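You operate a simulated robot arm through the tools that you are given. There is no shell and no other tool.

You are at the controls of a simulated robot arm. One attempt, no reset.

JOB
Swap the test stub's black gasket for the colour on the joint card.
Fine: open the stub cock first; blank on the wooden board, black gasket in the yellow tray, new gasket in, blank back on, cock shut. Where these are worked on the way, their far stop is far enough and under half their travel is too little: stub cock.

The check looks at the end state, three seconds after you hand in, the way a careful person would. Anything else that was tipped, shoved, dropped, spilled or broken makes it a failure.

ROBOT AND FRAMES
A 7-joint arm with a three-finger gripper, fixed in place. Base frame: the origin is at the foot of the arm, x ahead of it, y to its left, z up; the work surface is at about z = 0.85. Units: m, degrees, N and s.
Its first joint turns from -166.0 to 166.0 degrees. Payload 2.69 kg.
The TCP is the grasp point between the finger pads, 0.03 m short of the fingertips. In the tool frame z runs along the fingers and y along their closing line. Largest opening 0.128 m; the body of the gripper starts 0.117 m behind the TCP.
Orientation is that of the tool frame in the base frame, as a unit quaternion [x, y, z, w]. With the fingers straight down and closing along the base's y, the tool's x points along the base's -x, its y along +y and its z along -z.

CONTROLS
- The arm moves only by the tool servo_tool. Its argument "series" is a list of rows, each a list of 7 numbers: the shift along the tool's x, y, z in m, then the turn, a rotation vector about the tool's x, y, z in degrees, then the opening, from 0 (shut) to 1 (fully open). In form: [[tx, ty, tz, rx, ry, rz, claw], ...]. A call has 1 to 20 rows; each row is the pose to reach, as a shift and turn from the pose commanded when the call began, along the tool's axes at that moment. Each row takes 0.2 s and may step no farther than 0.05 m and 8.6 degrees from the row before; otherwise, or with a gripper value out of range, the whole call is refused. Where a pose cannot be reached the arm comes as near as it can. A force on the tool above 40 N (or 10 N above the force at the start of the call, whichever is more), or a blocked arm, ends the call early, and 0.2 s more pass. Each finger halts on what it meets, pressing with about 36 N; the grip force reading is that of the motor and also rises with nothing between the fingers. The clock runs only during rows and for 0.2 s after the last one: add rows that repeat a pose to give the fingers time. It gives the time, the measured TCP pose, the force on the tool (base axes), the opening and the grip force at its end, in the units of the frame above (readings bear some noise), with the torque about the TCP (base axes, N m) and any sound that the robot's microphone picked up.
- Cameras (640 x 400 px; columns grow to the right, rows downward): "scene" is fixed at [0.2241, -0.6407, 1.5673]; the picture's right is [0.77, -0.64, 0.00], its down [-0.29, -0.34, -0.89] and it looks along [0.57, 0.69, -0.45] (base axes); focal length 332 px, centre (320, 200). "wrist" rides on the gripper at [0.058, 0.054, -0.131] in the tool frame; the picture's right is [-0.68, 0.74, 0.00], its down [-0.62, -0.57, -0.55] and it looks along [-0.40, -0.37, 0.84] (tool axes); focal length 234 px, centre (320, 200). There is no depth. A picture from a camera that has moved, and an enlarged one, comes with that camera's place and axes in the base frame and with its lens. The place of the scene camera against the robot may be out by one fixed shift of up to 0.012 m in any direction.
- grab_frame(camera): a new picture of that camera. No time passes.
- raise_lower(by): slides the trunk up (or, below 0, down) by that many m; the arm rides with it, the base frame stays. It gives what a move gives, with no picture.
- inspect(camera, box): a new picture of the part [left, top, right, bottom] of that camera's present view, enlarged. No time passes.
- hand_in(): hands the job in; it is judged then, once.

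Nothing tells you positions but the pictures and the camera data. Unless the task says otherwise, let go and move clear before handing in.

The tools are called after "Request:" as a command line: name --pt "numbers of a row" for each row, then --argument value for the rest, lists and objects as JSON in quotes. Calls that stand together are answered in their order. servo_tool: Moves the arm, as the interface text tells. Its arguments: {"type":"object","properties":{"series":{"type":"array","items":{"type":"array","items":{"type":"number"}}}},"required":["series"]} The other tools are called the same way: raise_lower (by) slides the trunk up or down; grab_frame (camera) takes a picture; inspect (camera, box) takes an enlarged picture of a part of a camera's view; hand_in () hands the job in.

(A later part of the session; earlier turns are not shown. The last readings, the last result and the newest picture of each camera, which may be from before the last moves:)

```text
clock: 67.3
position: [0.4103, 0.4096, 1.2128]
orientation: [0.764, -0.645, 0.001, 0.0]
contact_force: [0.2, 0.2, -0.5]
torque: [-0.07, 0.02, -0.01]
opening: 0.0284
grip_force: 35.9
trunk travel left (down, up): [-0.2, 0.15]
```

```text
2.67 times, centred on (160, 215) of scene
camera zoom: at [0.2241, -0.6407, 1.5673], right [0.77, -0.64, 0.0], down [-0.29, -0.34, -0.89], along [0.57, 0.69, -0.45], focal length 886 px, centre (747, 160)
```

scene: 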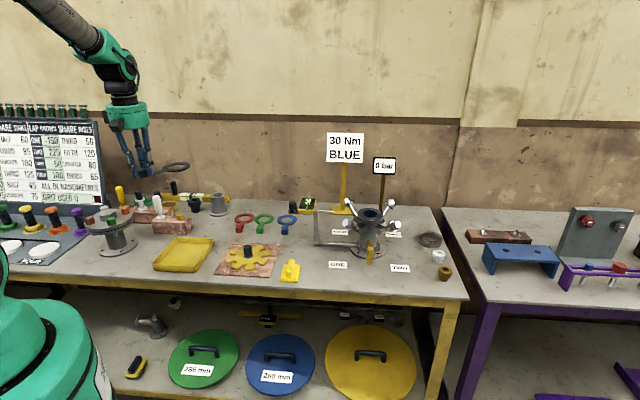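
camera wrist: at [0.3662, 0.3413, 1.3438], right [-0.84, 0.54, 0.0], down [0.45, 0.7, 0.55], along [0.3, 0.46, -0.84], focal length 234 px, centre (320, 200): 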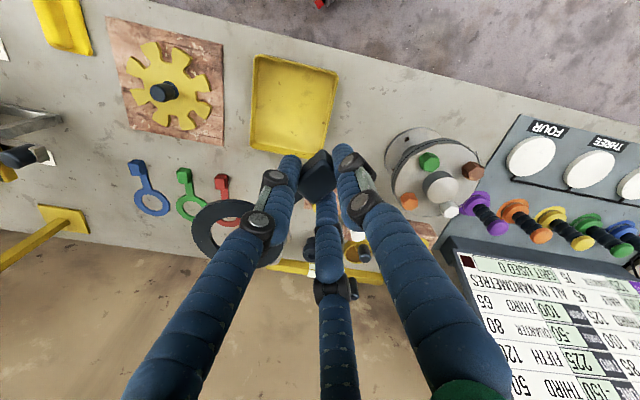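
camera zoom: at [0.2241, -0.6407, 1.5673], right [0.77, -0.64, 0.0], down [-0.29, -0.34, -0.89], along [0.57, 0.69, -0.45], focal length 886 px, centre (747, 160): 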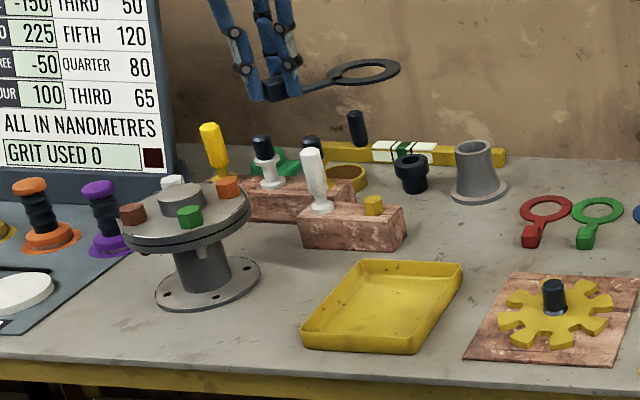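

The tray rim works out to z≈0.882, inner size roughly 0.139×0.157 m. I'll position the ring toward the far corner and the block well inside the near corner, lowering to an intermediate height to check.

Request:
servo_tool --pt "0.005 0.002 0.03 0 0 1 0.1" --pt "0.01 0.004 0.07 0 0 2 0.1" --pt "0.0146 0.0054 0.11 0 0 3 0.1" --pt "0.0146 0.0054 0.15 0 0 3 0.1" --pt "0.0146 0.0054 0.19 0 0 3 0.1" --pt "0.0146 0.0054 0.23 0 0 3 0.1" --pt "0.0146 0.0054 0.23 0 0 3 0.1"

Request:
grab_frame --camera "wrist"

Request:
inspect --camera "scene" --box '[120, 190, 230, 290]'

```text
clock: 68.9
position: [0.4073, 0.3974, 0.9827]
orientation: [0.747, -0.665, 0.002, -0.001]
contact_force: [0.2, 0.6, -1.0]
torque: [-0.06, 0.05, 0.0]
opening: 0.0284
grip_force: 36.0
trunk travel left (down, up): [-0.2, 0.15]
```

```text
taken
camera wrist: at [0.3604, 0.3309, 1.1143], right [-0.81, 0.59, 0.0], down [0.49, 0.68, 0.55], along [0.32, 0.44, -0.84], focal length 234 px, centre (320, 200)
```

wrist: 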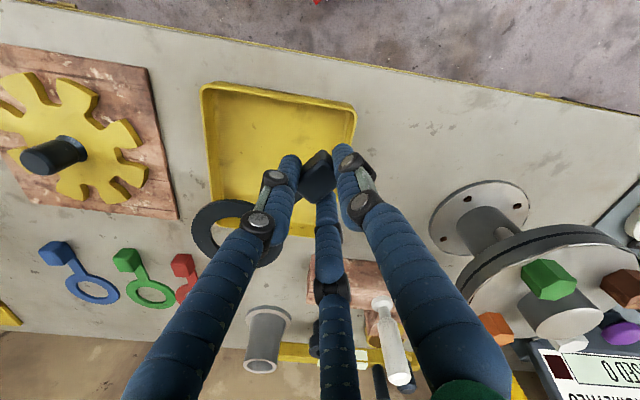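

```text
4.00 times, centred on (175, 240) of scene
camera zoom: at [0.2241, -0.6407, 1.5673], right [0.77, -0.64, 0.0], down [-0.29, -0.34, -0.89], along [0.57, 0.69, -0.45], focal length 1328 px, centre (900, 40)
```

zoom: 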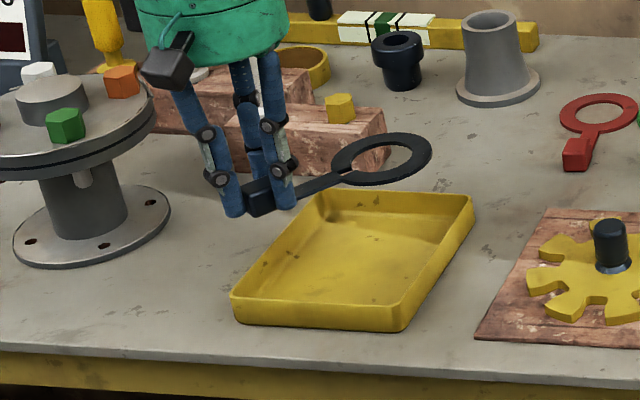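

Request:
inspect --camera "wrist" --box '[180, 60, 380, 260]'

```text
2.00 times, centred on (280, 160) of wrist
camera zoom: at [0.3604, 0.3309, 1.1143], right [-0.81, 0.59, 0.0], down [0.49, 0.68, 0.55], along [0.32, 0.44, -0.84], focal length 468 px, centre (400, 280)
```

zoom: 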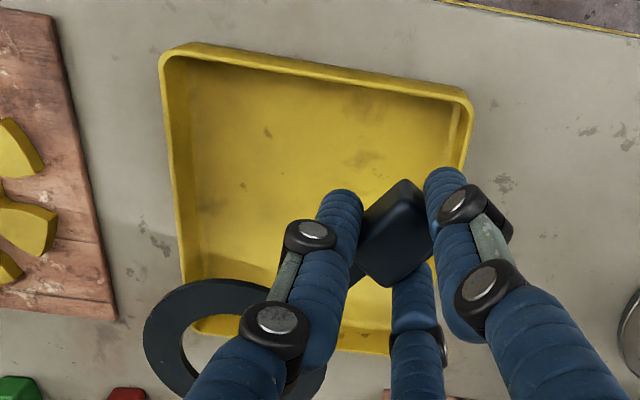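

The gasket is over the tray; a small shift toward +e gives the jaw clearance to the near walls. Lowering into the tray carefully.

Request:
servo_tool --pt "0.0056 -0.0026 0.0 0 0 0 0.1" --pt "0.0056 -0.0026 0.02 0 0 0 0.1" --pt "0.0056 -0.0026 0.04 0 0 0 0.1" --pt "0.0056 -0.0026 0.055 0 0 0 0.1" --pt "0.0056 -0.0026 0.065 0 0 0 0.1" --pt "0.0056 -0.0026 0.072 0 0 0 0.1" --pt "0.0056 -0.0026 0.072 0 0 0 0.1"

Request:
inspect --camera "wrist" --box '[180, 60, 380, 260]'

Request:
inspect --camera "scene" --box '[130, 210, 230, 290]'

```text
clock: 70.5
position: [0.4116, 0.3903, 0.9107]
orientation: [0.747, -0.665, 0.002, -0.001]
contact_force: [0.6, 0.4, -0.9]
torque: [-0.03, 0.06, 0.02]
opening: 0.0283
grip_force: 36.2
trunk travel left (down, up): [-0.2, 0.15]
```

```text
2.00 times, centred on (280, 160) of wrist
camera zoom: at [0.3643, 0.3243, 1.0428], right [-0.81, 0.59, 0.0], down [0.49, 0.68, 0.55], along [0.32, 0.44, -0.84], focal length 468 px, centre (400, 280)
```

zoom: 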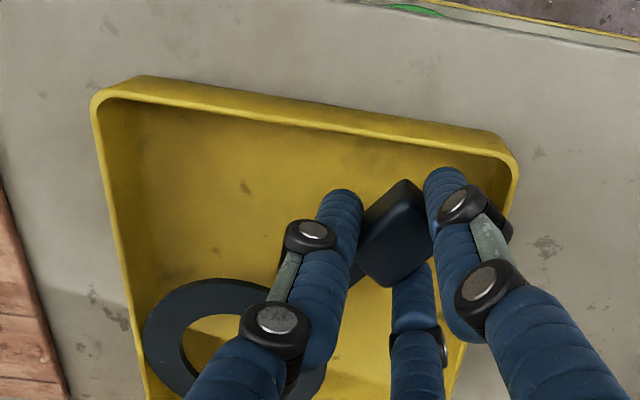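

```text
5.00 times, centred on (180, 250) of scene
camera zoom: at [0.2241, -0.6407, 1.5673], right [0.77, -0.64, 0.0], down [-0.29, -0.34, -0.89], along [0.57, 0.69, -0.45], focal length 1660 px, centre (1020, -50)
```

zoom: 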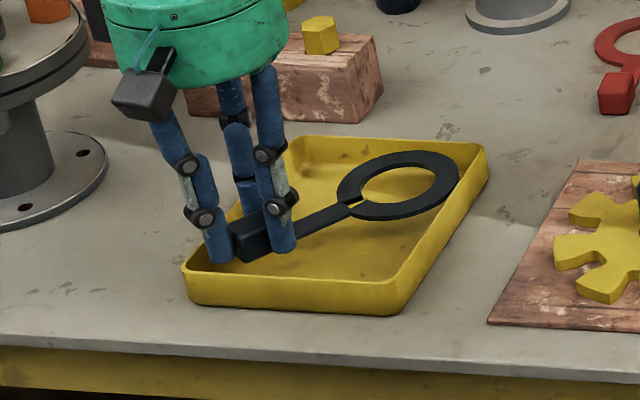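

Request:
servo_tool --pt "0 0 0.004 0 0 0 0.1" --pt "0 0 0.008 0 0 0 0.1" --pt "0 0 0.011 0 0 0 0.1" --pt "0 0 0.014 0 0 0 0.1" --pt "0 0 0.014 0 0 0 0.1"

Request:
inspect --camera "scene" --box '[130, 210, 230, 290]'

```text
clock: 71.7
position: [0.4118, 0.3896, 0.8957]
orientation: [0.746, -0.665, 0.002, -0.002]
contact_force: [-0.1, -0.9, 0.2]
torque: [-0.03, 0.05, 0.02]
opening: 0.0283
grip_force: 35.9
trunk travel left (down, up): [-0.2, 0.15]
```

```text
5.00 times, centred on (180, 250) of scene
camera zoom: at [0.2241, -0.6407, 1.5673], right [0.77, -0.64, 0.0], down [-0.29, -0.34, -0.89], along [0.57, 0.69, -0.45], focal length 1660 px, centre (1020, -50)
```

zoom: 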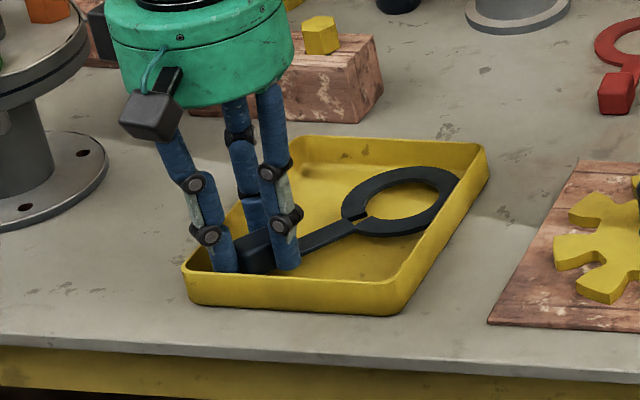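

Request:
servo_tool --pt "0 0 0.002 0 0 0 0.1" --pt "0 0 0.004 0 0 0 0.1" --pt "0 0 0.004 0 0 0 0.1"

Request:
inspect --camera "wrist" --box '[180, 60, 380, 260]'

```text
clock: 72.5
position: [0.4119, 0.3892, 0.8939]
orientation: [0.747, -0.665, 0.002, -0.001]
contact_force: [-0.1, 0.5, -0.3]
torque: [0.0, 0.07, -0.01]
opening: 0.0282
grip_force: 35.7
trunk travel left (down, up): [-0.2, 0.15]
```

```text
2.00 times, centred on (280, 160) of wrist
camera zoom: at [0.3649, 0.3239, 1.025], right [-0.81, 0.59, 0.0], down [0.49, 0.68, 0.55], along [0.32, 0.44, -0.84], focal length 468 px, centre (400, 280)
```

zoom: 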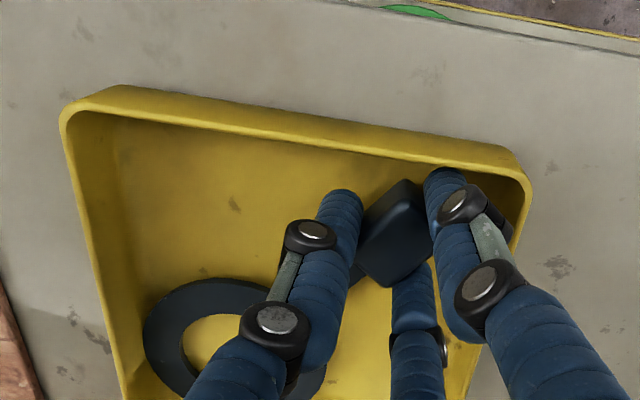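

Request:
servo_tool --pt "0 0 0.002 0 0 0 0.1" --pt "0 0 0.004 0 0 0 0.1" --pt "0 0 0.004 0 0 0 0.1"

```text
clock: 73.3
position: [0.4137, 0.3901, 0.8886]
orientation: [0.747, -0.665, 0.002, 0.0]
contact_force: [-0.5, -1.0, 0.1]
torque: [0.05, -0.07, 0.03]
opening: 0.0283
grip_force: 36.3
trunk travel left (down, up): [-0.2, 0.15]
```

Request:
servo_tool --pt "0 0 0.001 0 0 0 0.1" --pt "0 0 0.002 0 0 0 0.1" --pt "0 0 0.002 0 0 0 0.1"

Request:
inspect --camera "scene" --box '[130, 210, 230, 290]'

```text
clock: 74.1
position: [0.4133, 0.3905, 0.8886]
orientation: [0.747, -0.665, 0.002, -0.002]
contact_force: [0.1, -6.8, 22.6]
torque: [-0.19, -0.25, -0.12]
opening: 0.0281
grip_force: 36.4
trunk travel left (down, up): [-0.2, 0.15]
```

```text
5.00 times, centred on (180, 250) of scene
camera zoom: at [0.2241, -0.6407, 1.5673], right [0.77, -0.64, 0.0], down [-0.29, -0.34, -0.89], along [0.57, 0.69, -0.45], focal length 1660 px, centre (1020, -50)
```

zoom: 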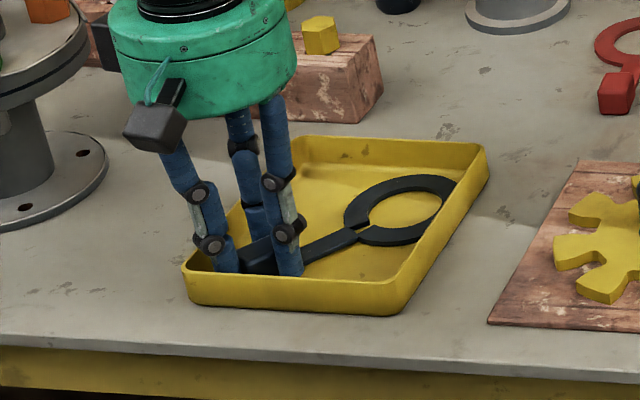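

The gasket is on the tray floor (22 N contact). Easing off and opening only a few mm so the jaw doesn't touch the tray wall, then lifting straight up.

Request:
servo_tool --pt "0 0 -0.002 0 0 0 0.1" --pt "0 0 -0.002 0 0 0 0.24" --pt "0 0 -0.002 0 0 0 0.285" --pt "0 0 -0.002 0 0 0 0.285" --pt "0 0 -0.01 0 0 0 0.285" --pt "0 0 -0.02 0 0 0 0.285" --pt "0 0 -0.035 0 0 0 0.285" --pt "0 0 -0.055 0 0 0 0.285" --pt "0 0 -0.055 0 0 0 0.285"

Request:
inspect --camera "scene" --box '[130, 210, 230, 290]'

Request:
inspect --camera "wrist" --box '[180, 60, 380, 260]'

```text
clock: 76.1
position: [0.4125, 0.3896, 0.943]
orientation: [0.747, -0.665, 0.002, -0.001]
contact_force: [0.3, 0.2, -0.4]
torque: [0.02, 0.01, 0.0]
opening: 0.0366
grip_force: 0.0
trunk travel left (down, up): [-0.2, 0.15]
```

```text
5.00 times, centred on (180, 250) of scene
camera zoom: at [0.2241, -0.6407, 1.5673], right [0.77, -0.64, 0.0], down [-0.29, -0.34, -0.89], along [0.57, 0.69, -0.45], focal length 1660 px, centre (1020, -50)
```

zoom: 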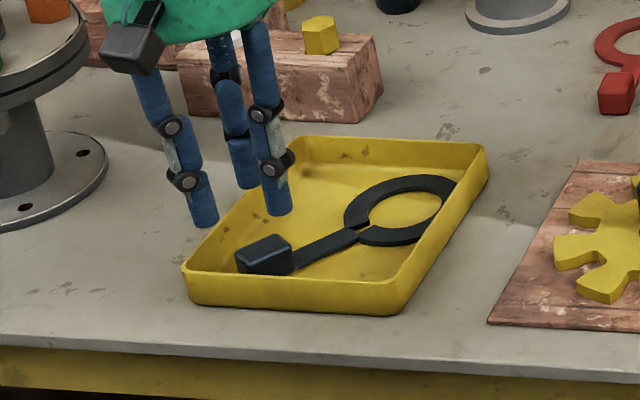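

```text
2.00 times, centred on (280, 160) of wrist
camera zoom: at [0.3643, 0.3237, 1.0747], right [-0.81, 0.59, 0.0], down [0.49, 0.68, 0.55], along [0.32, 0.44, -0.84], focal length 468 px, centre (400, 280)
```

zoom: 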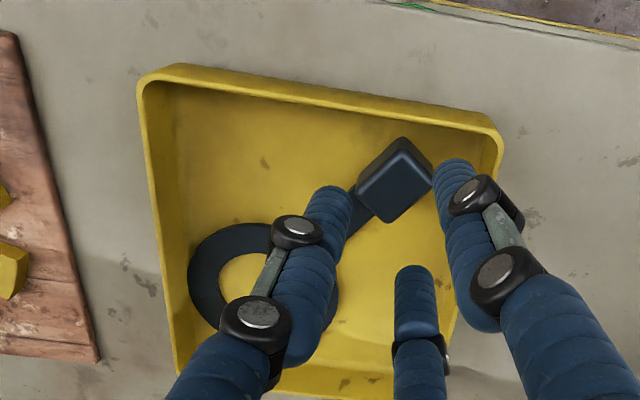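

The black gasket lies flat inside the yellow tray. Next: rise and travel to the blue gasket, turning the tool to match its tab direction.

Request:
servo_tool --pt "0 0 -0.05 0 0 0 0.285" --pt "0 0 -0.1 0 0 0 0.35" --pt "0 0 -0.15 0 0 0 0.45" --pt "0 0 -0.19 0 0 0 0.45" --pt "0.0125 -0.0406 -0.19 0 0 -5 0.45" --pt "0.0251 -0.0812 -0.19 0 0 -10 0.45" --pt "0.0376 -0.1217 -0.19 0 0 -15 0.45" --pt "0.0502 -0.1623 -0.19 0 0 -20 0.45" --pt "0.0627 -0.2029 -0.19 0 0 -25 0.45" --pt "0.0752 -0.2435 -0.19 0 0 -30 0.45" --pt "0.0878 -0.2841 -0.19 0 0 -35 0.45" --pt "0.1003 -0.3246 -0.19 0 0 -40 0.45" --pt "0.1129 -0.3652 -0.19 0 0 -41.4 0.45" --pt "0.1254 -0.4058 -0.19 0 0 -41.4 0.45" --pt "0.1254 -0.4058 -0.19 0 0 -41.4 0.45"

Request:
grab_frame --camera "wrist"

Request:
inspect --camera "wrist" --box '[220, 50, 420, 210]'

Request:
inspect --camera "scene" --box '[335, 190, 405, 250]'

```text
clock: 79.3
position: [0.83, 0.3114, 1.1355]
orientation: [0.934, -0.358, 0.001, 0.001]
contact_force: [0.7, 0.1, -1.2]
torque: [0.01, 0.1, 0.03]
opening: 0.0575
grip_force: 0.1
trunk travel left (down, up): [-0.2, 0.15]
```

```text
taken
camera wrist: at [0.8365, 0.231, 1.2667], right [-1.0, -0.1, 0.0], down [-0.08, 0.83, 0.55], along [-0.05, 0.55, -0.84], focal length 234 px, centre (320, 200)
```

wrist: 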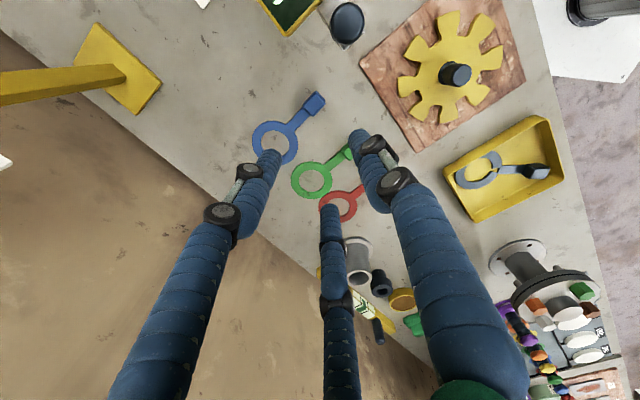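

```text
2.50 times, centred on (320, 130) of wrist
camera zoom: at [0.8365, 0.231, 1.2667], right [-1.0, -0.1, 0.0], down [-0.08, 0.83, 0.55], along [-0.05, 0.55, -0.84], focal length 585 px, centre (320, 375)
```

zoom: 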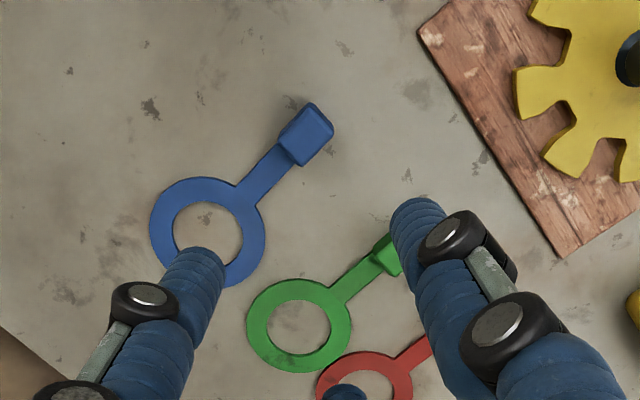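

```text
6.67 times, centred on (370, 220) of scene
camera zoom: at [0.2241, -0.6407, 1.5673], right [0.77, -0.64, 0.0], down [-0.29, -0.34, -0.89], along [0.57, 0.69, -0.45], focal length 2214 px, centre (-13, 67)
```

zoom: 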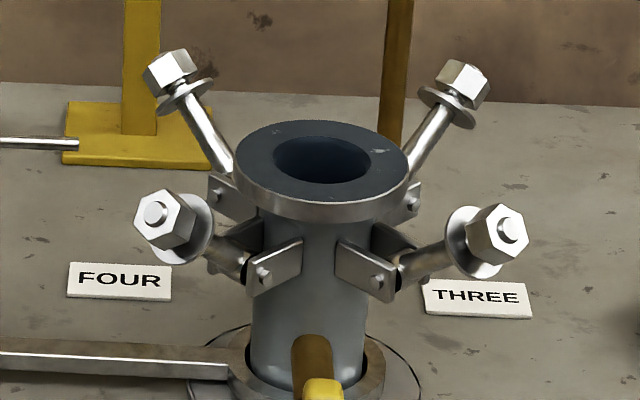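

The stub face is flat and bare. The camera would come close to the gap gauge's black knob if I descended like this, so I'll use the three-fold symmetry of the jaws: turn the tool 120° the other way, which puts the same jaw pattern on the block with the camera on the open side.

Request:
servo_tool --pt "0 0 0 0 0 8 0.45" --pt "0 0 0 0 0 16 0.45" --pt "0 0 0 0 0 24 0.45" --pt "0 0 0 0 0 32 0.45" --pt "0 0 0 0 0 40 0.45" --pt "0 0 0 0 0 48 0.45" --pt "0 0 0 0 0 56 0.45" --pt "0 0 0 0 0 64 0.45" --pt "0 0 0 0 0 72 0.45" --pt "0 0 0 0 0 80 0.45" --pt "0 0 0 0 0 88 0.45" --pt "0 0 0 0 0 96 0.45" --pt "0 0 0 0 0 104 0.45" --pt "0 0 0 0 0 112 0.45" --pt "0.0084 -0.0023 0 0 0 118.7 0.45" --pt "0.0084 -0.0023 0 0 0 118.7 0.45"

Request:
grab_frame --camera "wrist"

Request:
inspect --camera "wrist" --box '[220, 40, 420, 200]'

```text
clock: 82.7
position: [0.8366, 0.3084, 1.1342]
orientation: [-0.166, 0.986, 0.0, 0.001]
contact_force: [-0.1, -1.0, -0.4]
torque: [0.04, 0.02, -0.01]
opening: 0.0575
grip_force: 0.1
trunk travel left (down, up): [-0.2, 0.15]
```

```text
taken
camera wrist: at [0.7632, 0.3381, 1.2661], right [0.4, 0.92, 0.0], down [0.77, -0.33, 0.55], along [0.51, -0.22, -0.83], focal length 234 px, centre (320, 200)
```

wrist: 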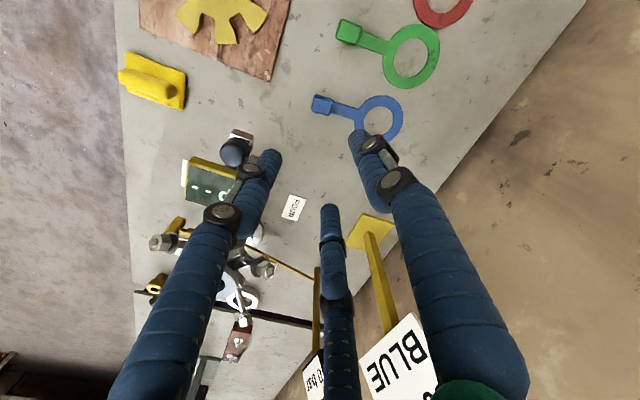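

```text
2.50 times, centred on (320, 120) of wrist
camera zoom: at [0.7632, 0.3381, 1.2661], right [0.4, 0.92, 0.0], down [0.77, -0.33, 0.55], along [0.51, -0.22, -0.83], focal length 585 px, centre (320, 400)
```

zoom: 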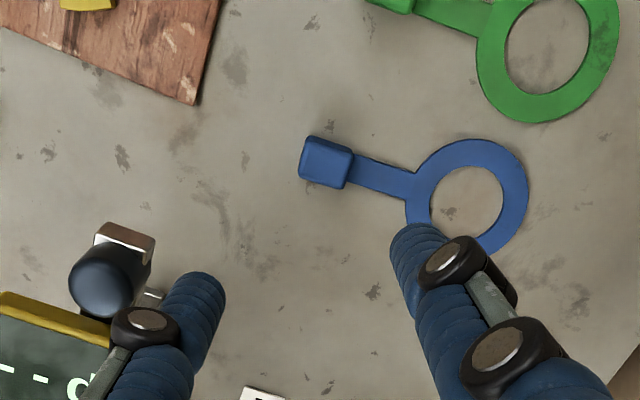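

Request:
servo_tool --pt "-0.0011 0.0017 0.04 0 0 0 0.45" --pt "-0.0011 0.0017 0.08 0 0 0 0.45" --pt "-0.0011 0.0017 0.12 0 0 0 0.45" --pt "-0.0011 0.0017 0.16 0 0 0 0.45" --pt "-0.0011 0.0017 0.18 0 0 0 0.45" --pt "-0.0011 0.0017 0.18 0 0 0 0.45"

Request:
inspect --camera "wrist" --box '[220, 90, 420, 230]'

Request:
inspect --camera "scene" --box '[230, 150, 340, 260]'

```text
clock: 84.1
position: [0.8392, 0.3104, 0.9538]
orientation: [-0.168, 0.986, -0.001, 0.001]
contact_force: [0.4, -0.4, -0.2]
torque: [0.03, -0.01, -0.01]
opening: 0.0577
grip_force: 0.0
trunk travel left (down, up): [-0.2, 0.15]
```

```text
2.86 times, centred on (320, 160) of wrist
camera zoom: at [0.7656, 0.34, 1.0858], right [0.39, 0.92, 0.0], down [0.77, -0.33, 0.55], along [0.51, -0.22, -0.83], focal length 669 px, centre (320, 314)
```

zoom: 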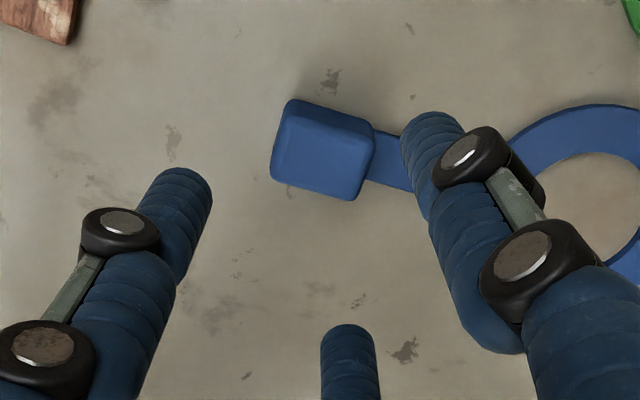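

```text
3.64 times, centred on (285, 205) of scene
camera zoom: at [0.2241, -0.6407, 1.5673], right [0.77, -0.64, 0.0], down [-0.29, -0.34, -0.89], along [0.57, 0.69, -0.45], focal length 1208 px, centre (447, 182)
```

zoom: 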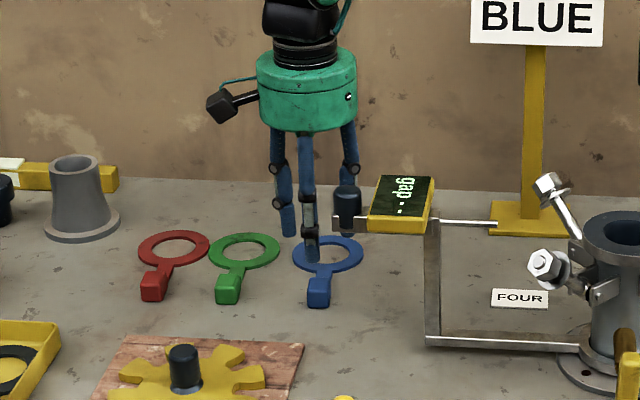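

Block nearly centred. A small correction and then lowering the jaws around the blue block (tips ~6 mm above the bench).

Request:
servo_tool --pt "0.0024 0.0022 0.0 0 0 0 0.45" --pt "0.0024 0.0022 0.02 0 0 0 0.45" --pt "0.0024 0.0022 0.04 0 0 0 0.45" --pt "0.0024 0.0022 0.055 0 0 0 0.45" --pt "0.0024 0.0022 0.066 0 0 0 0.45" --pt "0.0024 0.0022 0.066 0 0 0 0.45"

Request:
inspect --camera "wrist" --box '[220, 100, 420, 240]'

Request:
inspect --camera "scene" --box '[240, 180, 340, 250]'

```text
clock: 85.5
position: [0.8361, 0.3108, 0.8874]
orientation: [-0.168, 0.986, 0.0, 0.001]
contact_force: [0.1, -0.2, 0.1]
torque: [0.0, 0.02, 0.0]
opening: 0.0575
grip_force: 0.0
trunk travel left (down, up): [-0.2, 0.15]
```

```text
2.86 times, centred on (320, 170) of wrist
camera zoom: at [0.762, 0.3406, 1.02], right [0.39, 0.92, 0.0], down [0.77, -0.33, 0.55], along [0.51, -0.22, -0.83], focal length 669 px, centre (320, 286)
```

zoom: 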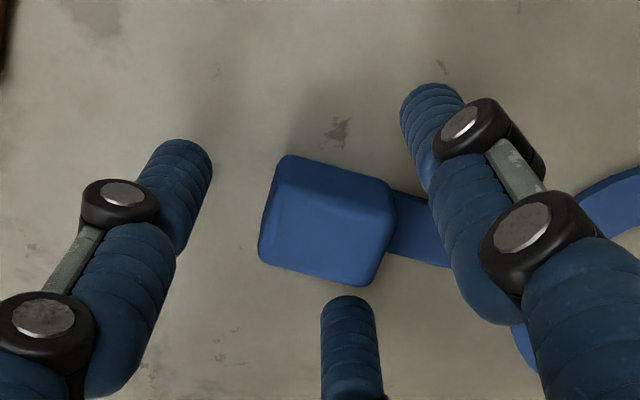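

```text
5.71 times, centred on (290, 215) of scene
camera zoom: at [0.2241, -0.6407, 1.5673], right [0.77, -0.64, 0.0], down [-0.29, -0.34, -0.89], along [0.57, 0.69, -0.45], focal length 1898 px, centre (491, 114)
```

zoom: 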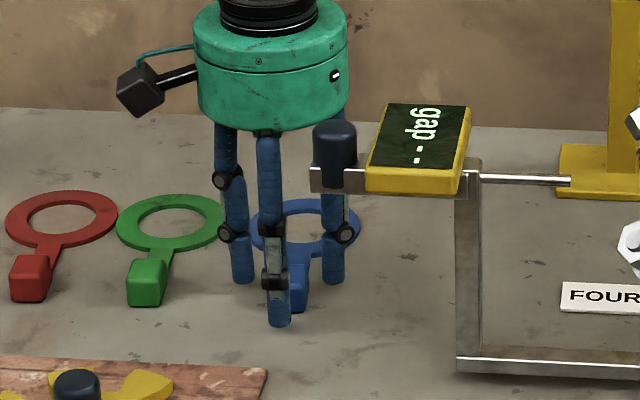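

Block well placed between jaws; a 2 mm tweak, then close.

Request:
servo_tool --pt "0.0002 0.002 0 0 0 0 0.45" --pt "0.0002 0.002 0 0 0 0 0.36" --pt "0.0002 0.002 0 0 0 0 0.28" --pt "0.0002 0.002 0 0 0 0 0.22" --pt "0.0002 0.002 0 0 0 0 0.15" --pt "0.0002 0.002 0 0 0 0 0.1" --pt "0.0002 0.002 0 0 0 0 0.1"

Request:
inspect --camera "wrist" --box '[220, 100, 420, 240]'

```text
clock: 87.1
position: [0.8352, 0.3126, 0.8891]
orientation: [-0.168, 0.986, 0.0, 0.002]
contact_force: [3.6, -0.7, 5.1]
torque: [-0.03, -0.07, -0.04]
opening: 0.029
grip_force: 36.3
trunk travel left (down, up): [-0.2, 0.15]
```

```text
2.86 times, centred on (320, 170) of wrist
camera zoom: at [0.7607, 0.3425, 1.0204], right [0.39, 0.92, 0.0], down [0.77, -0.33, 0.55], along [0.51, -0.22, -0.83], focal length 669 px, centre (320, 286)
```

zoom: 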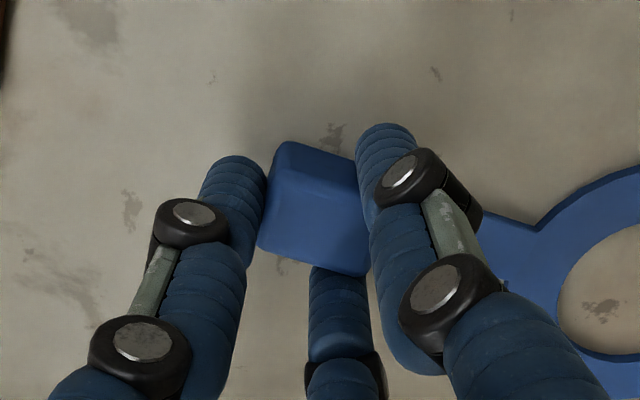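

Blue gasket gripped (same opening as before). Lifting it straight up.

Request:
servo_tool --pt "0 0 -0.006 0 0 0 0.1" --pt "0 0 -0.015 0 0 0 0.1" --pt "0 0 -0.04 0 0 0 0.1" --pt "0 0 -0.08 0 0 0 0.1" --pt "0 0 -0.12 0 0 0 0.1" --pt "0 0 -0.16 0 0 0 0.1" --pt "0 0 -0.2 0 0 0 0.1" --pt "0 0 -0.24 0 0 0 0.1" --pt "0 0 -0.28 0 0 0 0.1" --pt "0 0 -0.32 0 0 0 0.1" --pt "0 0 -0.32 0 0 0 0.1"

Request:
grab_frame --camera "scene"

Request:
grab_frame --camera "wrist"

```text
clock: 89.5
position: [0.833, 0.3173, 1.2073]
orientation: [-0.168, 0.986, -0.001, 0.001]
contact_force: [-1.3, -0.2, -0.7]
torque: [-0.04, 0.04, -0.01]
opening: 0.0288
grip_force: 35.8
trunk travel left (down, up): [-0.2, 0.15]
```

```text
taken
```

scene: 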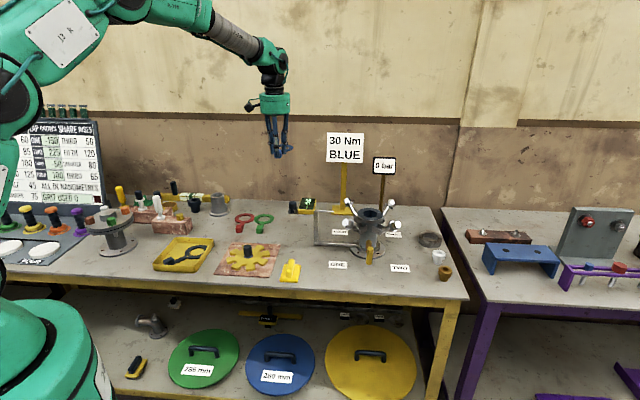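

```text
taken
camera wrist: at [0.7593, 0.3456, 1.3402], right [0.39, 0.92, 0.0], down [0.77, -0.33, 0.55], along [0.51, -0.22, -0.83], focal length 234 px, centre (320, 200)
```

wrist: 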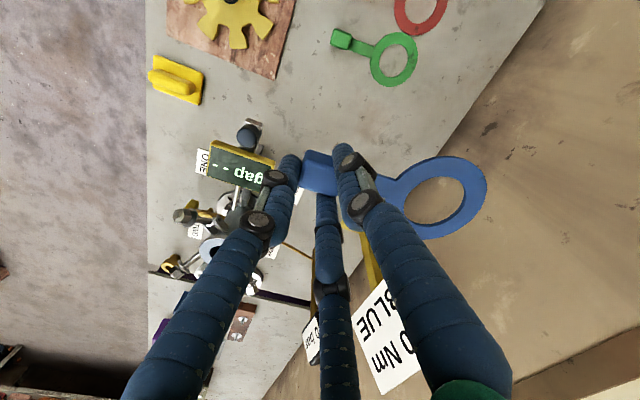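

The blue gasket hangs level. Carrying it over to the stub at height, with a small yaw correction to match how the black one sat.

Request:
servo_tool --pt "0.0025 -0.0427 0 0 0 0.5 0.1" --pt "0.005 -0.0854 0 0 0 1 0.1" --pt "0.0076 -0.128 0 0 0 1.5 0.1" --pt "0.0101 -0.1707 0 0 0 2 0.1" --pt "0.0126 -0.2134 0 0 0 2.5 0.1" --pt "0.0151 -0.2561 0 0 0 3 0.1" --pt "0.0177 -0.2987 0 0 0 3.5 0.1" --pt "0.0202 -0.3414 0 0 0 4 0.1" --pt "0.0227 -0.3841 0 0 0 4.7 0.1" --pt "0.0227 -0.3841 0 0 0 4.7 0.1"

Request:
grab_frame --camera "wrist"

Request:
inspect --camera "scene" --box '[320, 130, 430, 270]'

```text
clock: 91.7
position: [0.9389, -0.0582, 1.2098]
orientation: [-0.128, 0.992, -0.001, 0.002]
contact_force: [0.4, 0.1, -1.2]
torque: [0.02, 0.03, 0.0]
opening: 0.0286
grip_force: 36.3
trunk travel left (down, up): [-0.2, 0.15]
```

```text
taken
camera wrist: at [0.868, -0.0225, 1.3424], right [0.47, 0.88, 0.0], down [0.74, -0.39, 0.55], along [0.49, -0.26, -0.83], focal length 234 px, centre (320, 200)
```

wrist: 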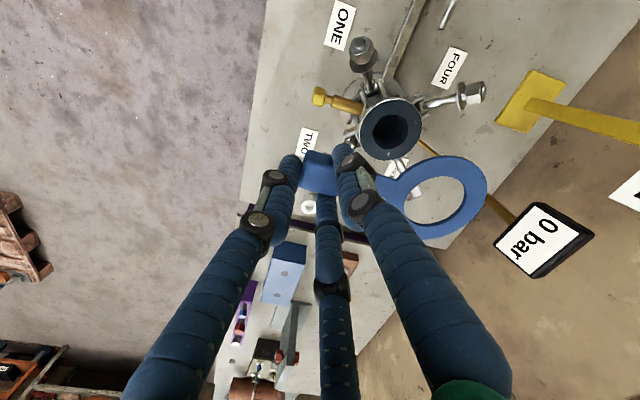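

```text
2.86 times, centred on (375, 200) of scene
camera zoom: at [0.2241, -0.6407, 1.5673], right [0.77, -0.64, 0.0], down [-0.29, -0.34, -0.89], along [0.57, 0.69, -0.45], focal length 949 px, centre (163, 200)
```

zoom: 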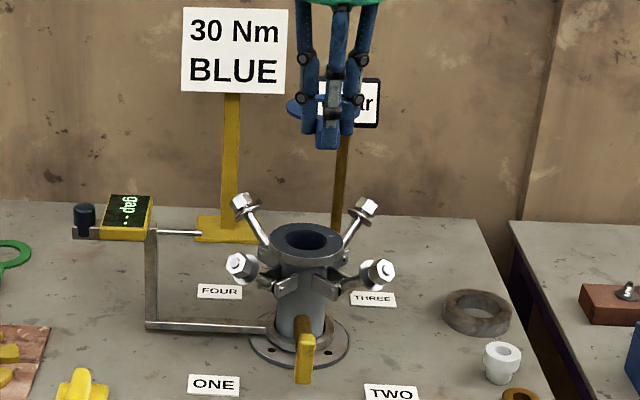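

Request:
inspect --camera "wrist" --box '[330, 70, 510, 250]'

```text
2.22 times, centred on (420, 160) of wrist
camera zoom: at [0.868, -0.0225, 1.3424], right [0.47, 0.88, 0.0], down [0.74, -0.39, 0.55], along [0.49, -0.26, -0.83], focal length 520 px, centre (98, 289)
```

zoom: 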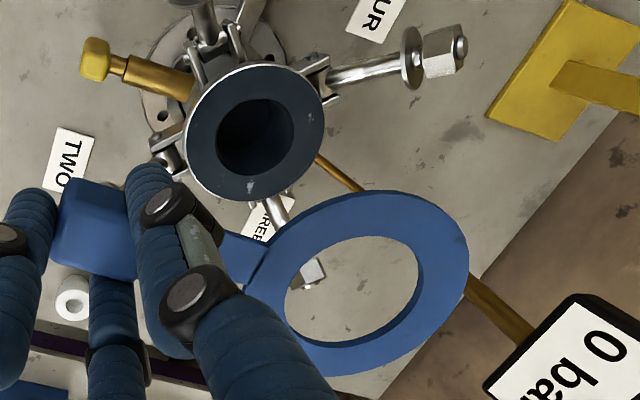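

Ring and flange are both in view. I'll shift ~6 mm toward +y and descend to about 3 cm above the face, then compare ring and flange again.

Request:
servo_tool --pt "-0.0004 0.003 0.02 0 0 0 0.1" --pt "-0.0007 0.0066 0.06 0 0 0 0.1" --pt "-0.0007 0.0066 0.1 0 0 0 0.1" --pt "-0.0007 0.0066 0.13 0 0 0 0.1" --pt "-0.0007 0.0066 0.145 0 0 0 0.1" --pt "-0.0007 0.0066 0.145 0 0 0 0.1"

Request:
inspect --camera "wrist" --box '[330, 90, 510, 250]'

Request:
inspect --camera "scene" --box '[335, 185, 405, 245]'

```text
clock: 93.1
position: [0.9398, -0.0517, 1.0622]
orientation: [-0.127, 0.992, 0.0, 0.002]
contact_force: [1.3, 0.4, -1.1]
torque: [-0.03, 0.06, -0.01]
opening: 0.0287
grip_force: 35.8
trunk travel left (down, up): [-0.2, 0.15]
```

```text
2.50 times, centred on (420, 170) of wrist
camera zoom: at [0.8688, -0.0162, 1.1938], right [0.47, 0.88, 0.0], down [0.74, -0.39, 0.55], along [0.49, -0.26, -0.83], focal length 585 px, centre (70, 275)
```

zoom: 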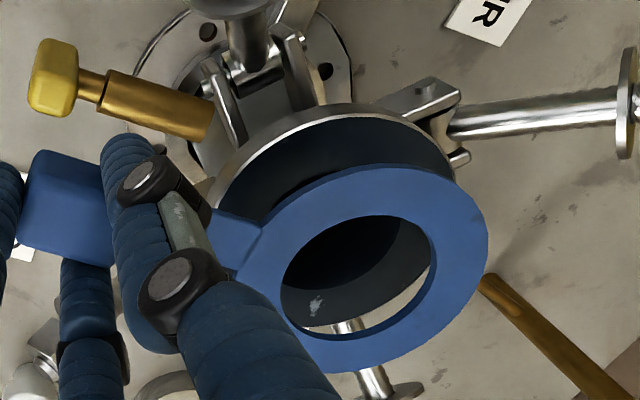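

```text
6.67 times, centred on (370, 215) of scene
camera zoom: at [0.2241, -0.6407, 1.5673], right [0.77, -0.64, 0.0], down [-0.29, -0.34, -0.89], along [0.57, 0.69, -0.45], focal length 2214 px, centre (-13, 100)
```

zoom: 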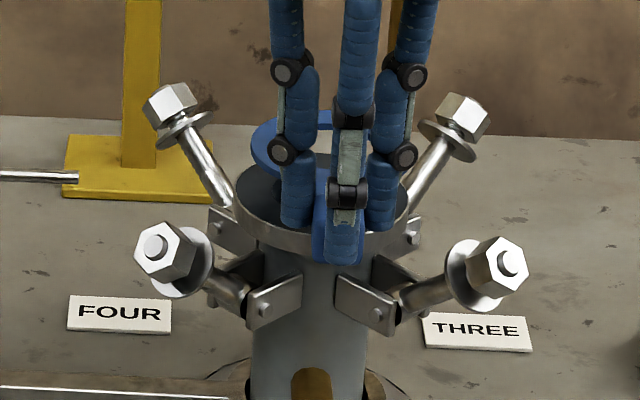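

Ring is within a few mm of the flange axis. Shifting 1.5 mm and lowering to just above the face for a final comparison.

Request:
servo_tool --pt "0.0015 0.0004 0.006 0 0 0 0.1" --pt "0.0015 0.0004 0.012 0 0 0 0.1" --pt "0.0015 0.0004 0.019 0 0 0 0.1" --pt "0.0015 0.0004 0.019 0 0 0 0.1"

Request:
inspect --camera "wrist" --box '[350, 110, 490, 250]'

Request:
inspect --camera "scene" --box '[345, 195, 395, 235]'

```text
clock: 94.1
position: [0.9372, -0.0506, 1.0434]
orientation: [-0.127, 0.992, 0.0, 0.001]
contact_force: [0.2, 0.4, -0.7]
torque: [-0.02, 0.04, 0.0]
opening: 0.0285
grip_force: 36.0
trunk travel left (down, up): [-0.2, 0.15]
```

```text
2.86 times, centred on (420, 180) of wrist
camera zoom: at [0.8666, -0.015, 1.1752], right [0.47, 0.88, 0.0], down [0.74, -0.39, 0.55], along [0.49, -0.26, -0.83], focal length 669 px, centre (34, 257)
```

zoom: 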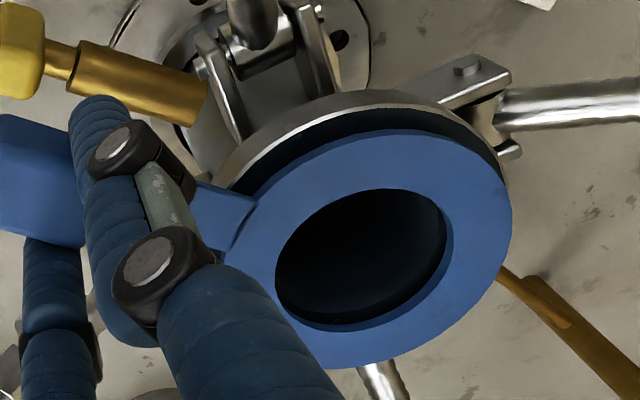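

```text
10.00 times, centred on (370, 215) of scene
camera zoom: at [0.2241, -0.6407, 1.5673], right [0.77, -0.64, 0.0], down [-0.29, -0.34, -0.89], along [0.57, 0.69, -0.45], focal length 3320 px, centre (-180, 50)
```

zoom: 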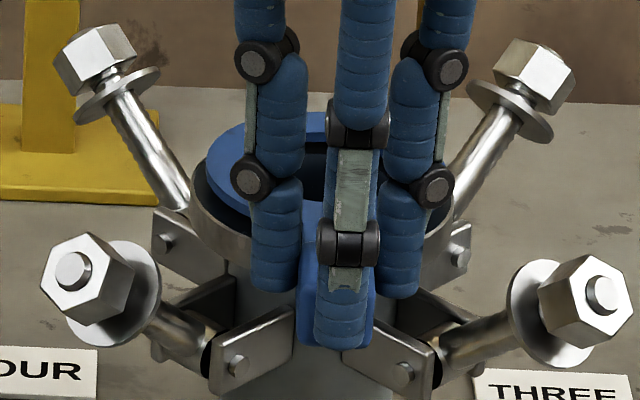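

The ring is concentric with the flange to about 1 mm. Lowering gently onto the face.

Request:
servo_tool --pt "0 0 0.002 0 0 0 0.1" --pt "0 0 0.004 0 0 0 0.1" --pt "0 0 0.006 0 0 0 0.1" --pt "0 0 0.006 0 0 0 0.1"

```text
clock: 95.1
position: [0.9378, -0.0507, 1.0388]
orientation: [-0.127, 0.992, 0.0, 0.002]
contact_force: [0.3, -0.7, 2.6]
torque: [0.32, -0.13, -0.04]
opening: 0.0288
grip_force: 36.0
trunk travel left (down, up): [-0.2, 0.15]
```

Request:
servo_tool --pt "0 0 0.001 0 0 0 0.1" --pt "0 0 0.001 0 0 0 0.1"

Request:
inspect --camera "wrist" --box '[350, 110, 490, 250]'

Request:
inspect --camera "scene" --box '[345, 195, 395, 235]'

```text
clock: 95.7
position: [0.9374, -0.0504, 1.0392]
orientation: [-0.128, 0.992, -0.001, 0.002]
contact_force: [-0.5, -1.8, 6.7]
torque: [0.25, -0.25, -0.04]
opening: 0.0286
grip_force: 36.7
trunk travel left (down, up): [-0.2, 0.15]
```

```text
2.86 times, centred on (420, 180) of wrist
camera zoom: at [0.866, -0.0148, 1.1702], right [0.47, 0.88, 0.0], down [0.74, -0.39, 0.55], along [0.49, -0.26, -0.83], focal length 669 px, centre (34, 257)
```

zoom: 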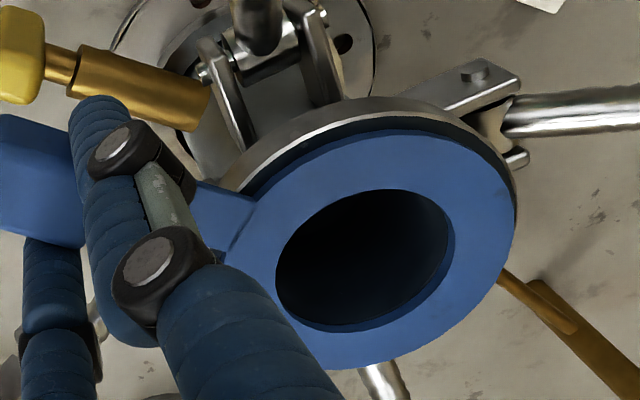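

```text
10.00 times, centred on (370, 215) of scene
camera zoom: at [0.2241, -0.6407, 1.5673], right [0.77, -0.64, 0.0], down [-0.29, -0.34, -0.89], along [0.57, 0.69, -0.45], focal length 3320 px, centre (-180, 50)
```

zoom: 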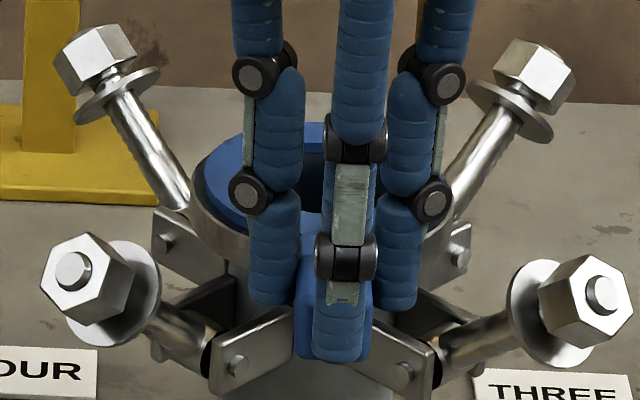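

The gasket is just touching. Before releasing I'll check its concentricity more closely.

Request:
inspect --camera "scene" --box '[356, 198, 388, 223]'

Request:
inspect --camera "wrist" --box '[385, 120, 475, 220]'

```text
16.00 times, centred on (372, 210) of scene
camera zoom: at [0.2241, -0.6407, 1.5673], right [0.77, -0.64, 0.0], down [-0.29, -0.34, -0.89], along [0.57, 0.69, -0.45], focal length 5313 px, centre (-512, 32)
```

zoom: 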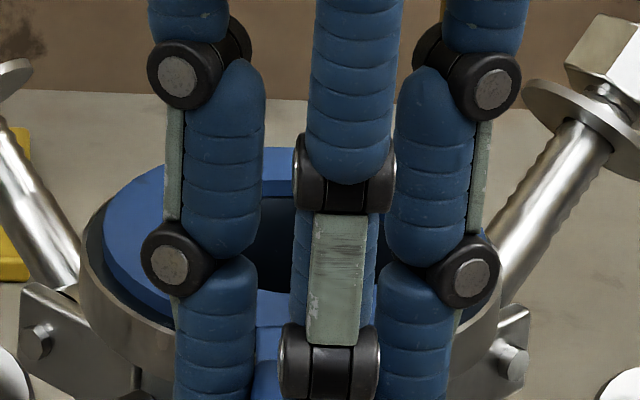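

```text
4.00 times, centred on (430, 170) of wrist
camera zoom: at [0.866, -0.0148, 1.1702], right [0.47, 0.88, 0.0], down [0.74, -0.39, 0.55], along [0.49, -0.26, -0.83], focal length 937 px, centre (-120, 320)
```

zoom: 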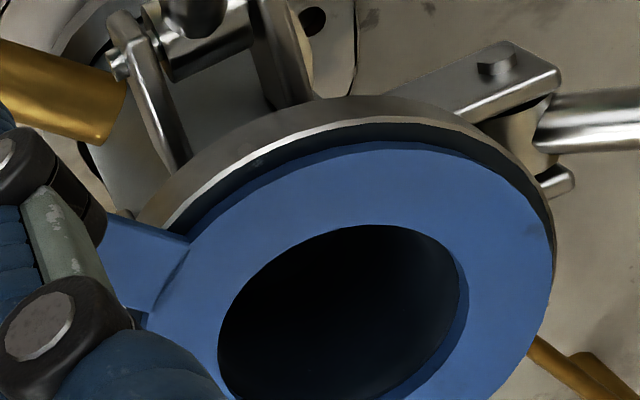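

The gasket is concentric to within a couple of millimetres in both views and touching the face. Releasing it gently and rising.

Request:
servo_tool --pt "0 0 0.0005 0 0 0 0.1" --pt "0 0 0 0 0 0 0.2" --pt "0 0 0 0 0 0 0.26" --pt "0 0 0 0 0 0 0.34" --pt "0 0 0 0 0 0 0.42" --pt "0 0 0 0 0 0 0.42" --pt "0 0 -0.01 0 0 0 0.42" --pt "0 0 -0.03 0 0 0 0.42" --pt "0 0 -0.06 0 0 0 0.42" --pt "0 0 -0.1 0 0 0 0.42" --pt "0 0 -0.14 0 0 0 0.42" --pt "0 0 -0.17 0 0 0 0.42" --pt "0 0 -0.17 0 0 0 0.42"

Request:
inspect --camera "scene" --box '[335, 190, 405, 250]'

Request:
inspect --camera "wrist" --box '[300, 60, 460, 200]'

```text
clock: 98.5
position: [0.9385, -0.0475, 1.2069]
orientation: [-0.126, 0.992, 0.0, 0.001]
contact_force: [-0.3, 0.2, -0.1]
torque: [-0.01, -0.02, 0.01]
opening: 0.054
grip_force: 0.1
trunk travel left (down, up): [-0.2, 0.15]
```

```text
6.67 times, centred on (370, 220) of scene
camera zoom: at [0.2241, -0.6407, 1.5673], right [0.77, -0.64, 0.0], down [-0.29, -0.34, -0.89], along [0.57, 0.69, -0.45], focal length 2214 px, centre (-13, 67)
```

zoom: 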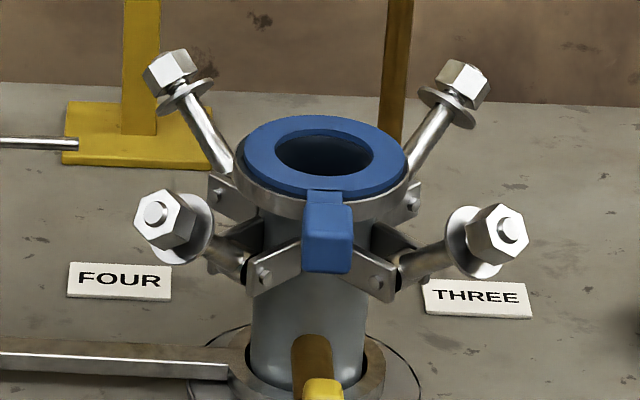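

```text
2.86 times, centred on (380, 130) of wrist
camera zoom: at [0.8666, -0.0137, 1.3392], right [0.47, 0.88, 0.0], down [0.74, -0.39, 0.55], along [0.49, -0.26, -0.83], focal length 669 px, centre (149, 400)
```

zoom: 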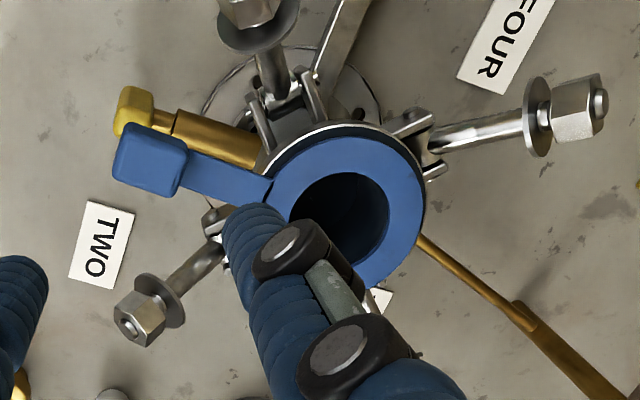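

The blue gasket sits on the face just like the black one did. I'll move the camera over it for an unobstructed concentricity check.

Request:
servo_tool --pt "-0.0276 0.016 0 0 0 0 0.5" --pt "-0.0552 0.032 0 0 0 0 0.6" --pt "-0.0828 0.0482 0 0 0 0 0.6" --pt "-0.0828 0.0482 0 0 0 0 0.6"

Request:
inspect --camera "wrist" --box '[260, 60, 380, 180]'

```text
clock: 99.5
position: [1.006, 0.019, 1.207]
orientation: [-0.128, 0.992, -0.001, 0.001]
contact_force: [1.5, 0.8, -0.8]
torque: [-0.03, 0.05, 0.04]
opening: 0.0769
grip_force: 0.0
trunk travel left (down, up): [-0.2, 0.15]
```

```text
3.33 times, centred on (320, 120) of wrist
camera zoom: at [0.934, 0.0533, 1.3393], right [0.47, 0.88, 0.0], down [0.74, -0.39, 0.55], along [0.49, -0.26, -0.83], focal length 781 px, centre (320, 467)
```

zoom: 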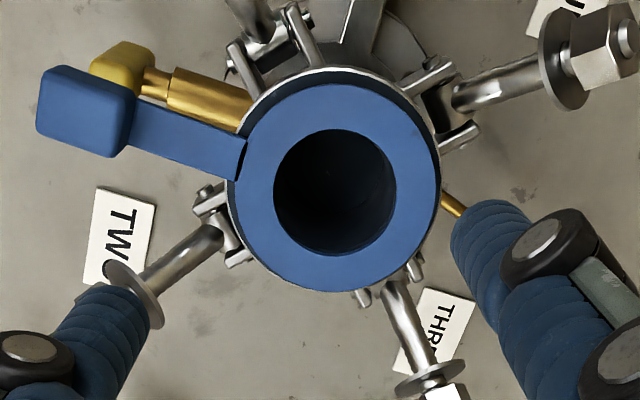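

Concentric within about 1 mm — good. Now back to the board for the blank, returning the tool to the exact yaw used when I first gripped it.

Request:
servo_tool --pt "0.0294 0.0314 0 0 0 -3 0.55" --pt "0.0589 0.0628 0 0 0 -6 0.55" --pt "0.0883 0.0942 0 0 0 -9 0.55" --pt "0.1178 0.1256 0 0 0 -12 0.55" --pt "0.1472 0.157 0 0 0 -15 0.55" --pt "0.1767 0.1883 0 0 0 -18 0.55" --pt "0.2061 0.2197 0 0 0 -21 0.55" --pt "0.2356 0.2511 0 0 0 -24 0.55" --pt "0.265 0.2825 0 0 0 -27 0.55" --pt "0.2945 0.3139 0 0 0 -29.9 0.55" --pt "0.2945 0.3139 0.045 0 0 -29.9 0.55" --pt "0.2945 0.3139 0.09 0 0 -29.9 0.55" --pt "0.2945 0.3139 0.09 0 0 -29.9 0.55"

Request:
inspect --camera "wrist" --box '[230, 50, 410, 200]'

```text
clock: 102.3
position: [0.6393, 0.2462, 1.115]
orientation: [-0.379, 0.925, -0.001, 0.001]
contact_force: [0.1, -0.2, -0.7]
torque: [-0.02, 0.08, 0.0]
opening: 0.0706
grip_force: 0.0
trunk travel left (down, up): [-0.2, 0.15]
```

```text
2.67 times, centred on (320, 125) of wrist
camera zoom: at [0.5593, 0.242, 1.2467], right [-0.03, 1.0, 0.0], down [0.83, 0.03, 0.55], along [0.55, 0.02, -0.83], focal length 624 px, centre (320, 400)
```

zoom: 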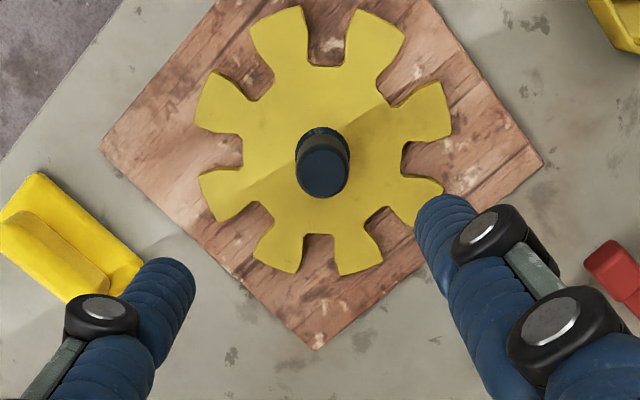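

Request:
servo_tool --pt "-0.0018 0.001 0.04 0 0 0 0.55" --pt "-0.0018 0.001 0.08 0 0 0 0.55" --pt "-0.0018 0.001 0.12 0 0 0 0.55" --pt "-0.0018 0.001 0.14 0 0 0 0.55" --pt "-0.0018 0.001 0.14 0 0 0 0.55"

Request:
inspect --camera "wrist" --box '[240, 90, 400, 210]'

```text
clock: 103.5
position: [0.6429, 0.2483, 0.9758]
orientation: [-0.378, 0.926, -0.002, 0.002]
contact_force: [1.3, 0.4, -0.8]
torque: [-0.01, 0.01, 0.02]
opening: 0.0704
grip_force: 0.0
trunk travel left (down, up): [-0.2, 0.15]
```

```text
3.33 times, centred on (320, 150) of wrist
camera zoom: at [0.5622, 0.2439, 1.1073], right [-0.03, 1.0, 0.0], down [0.83, 0.03, 0.55], along [0.55, 0.02, -0.83], focal length 781 px, centre (320, 367)
```

zoom: 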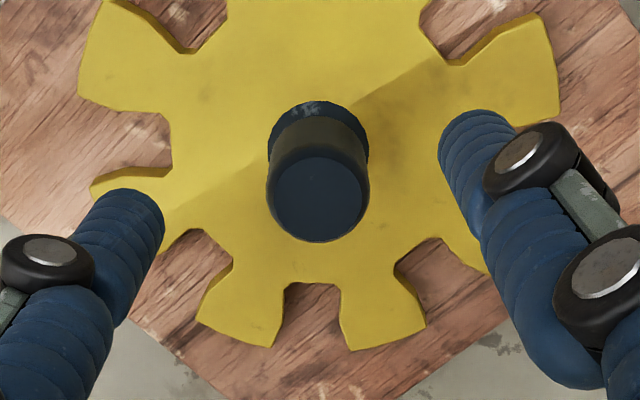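

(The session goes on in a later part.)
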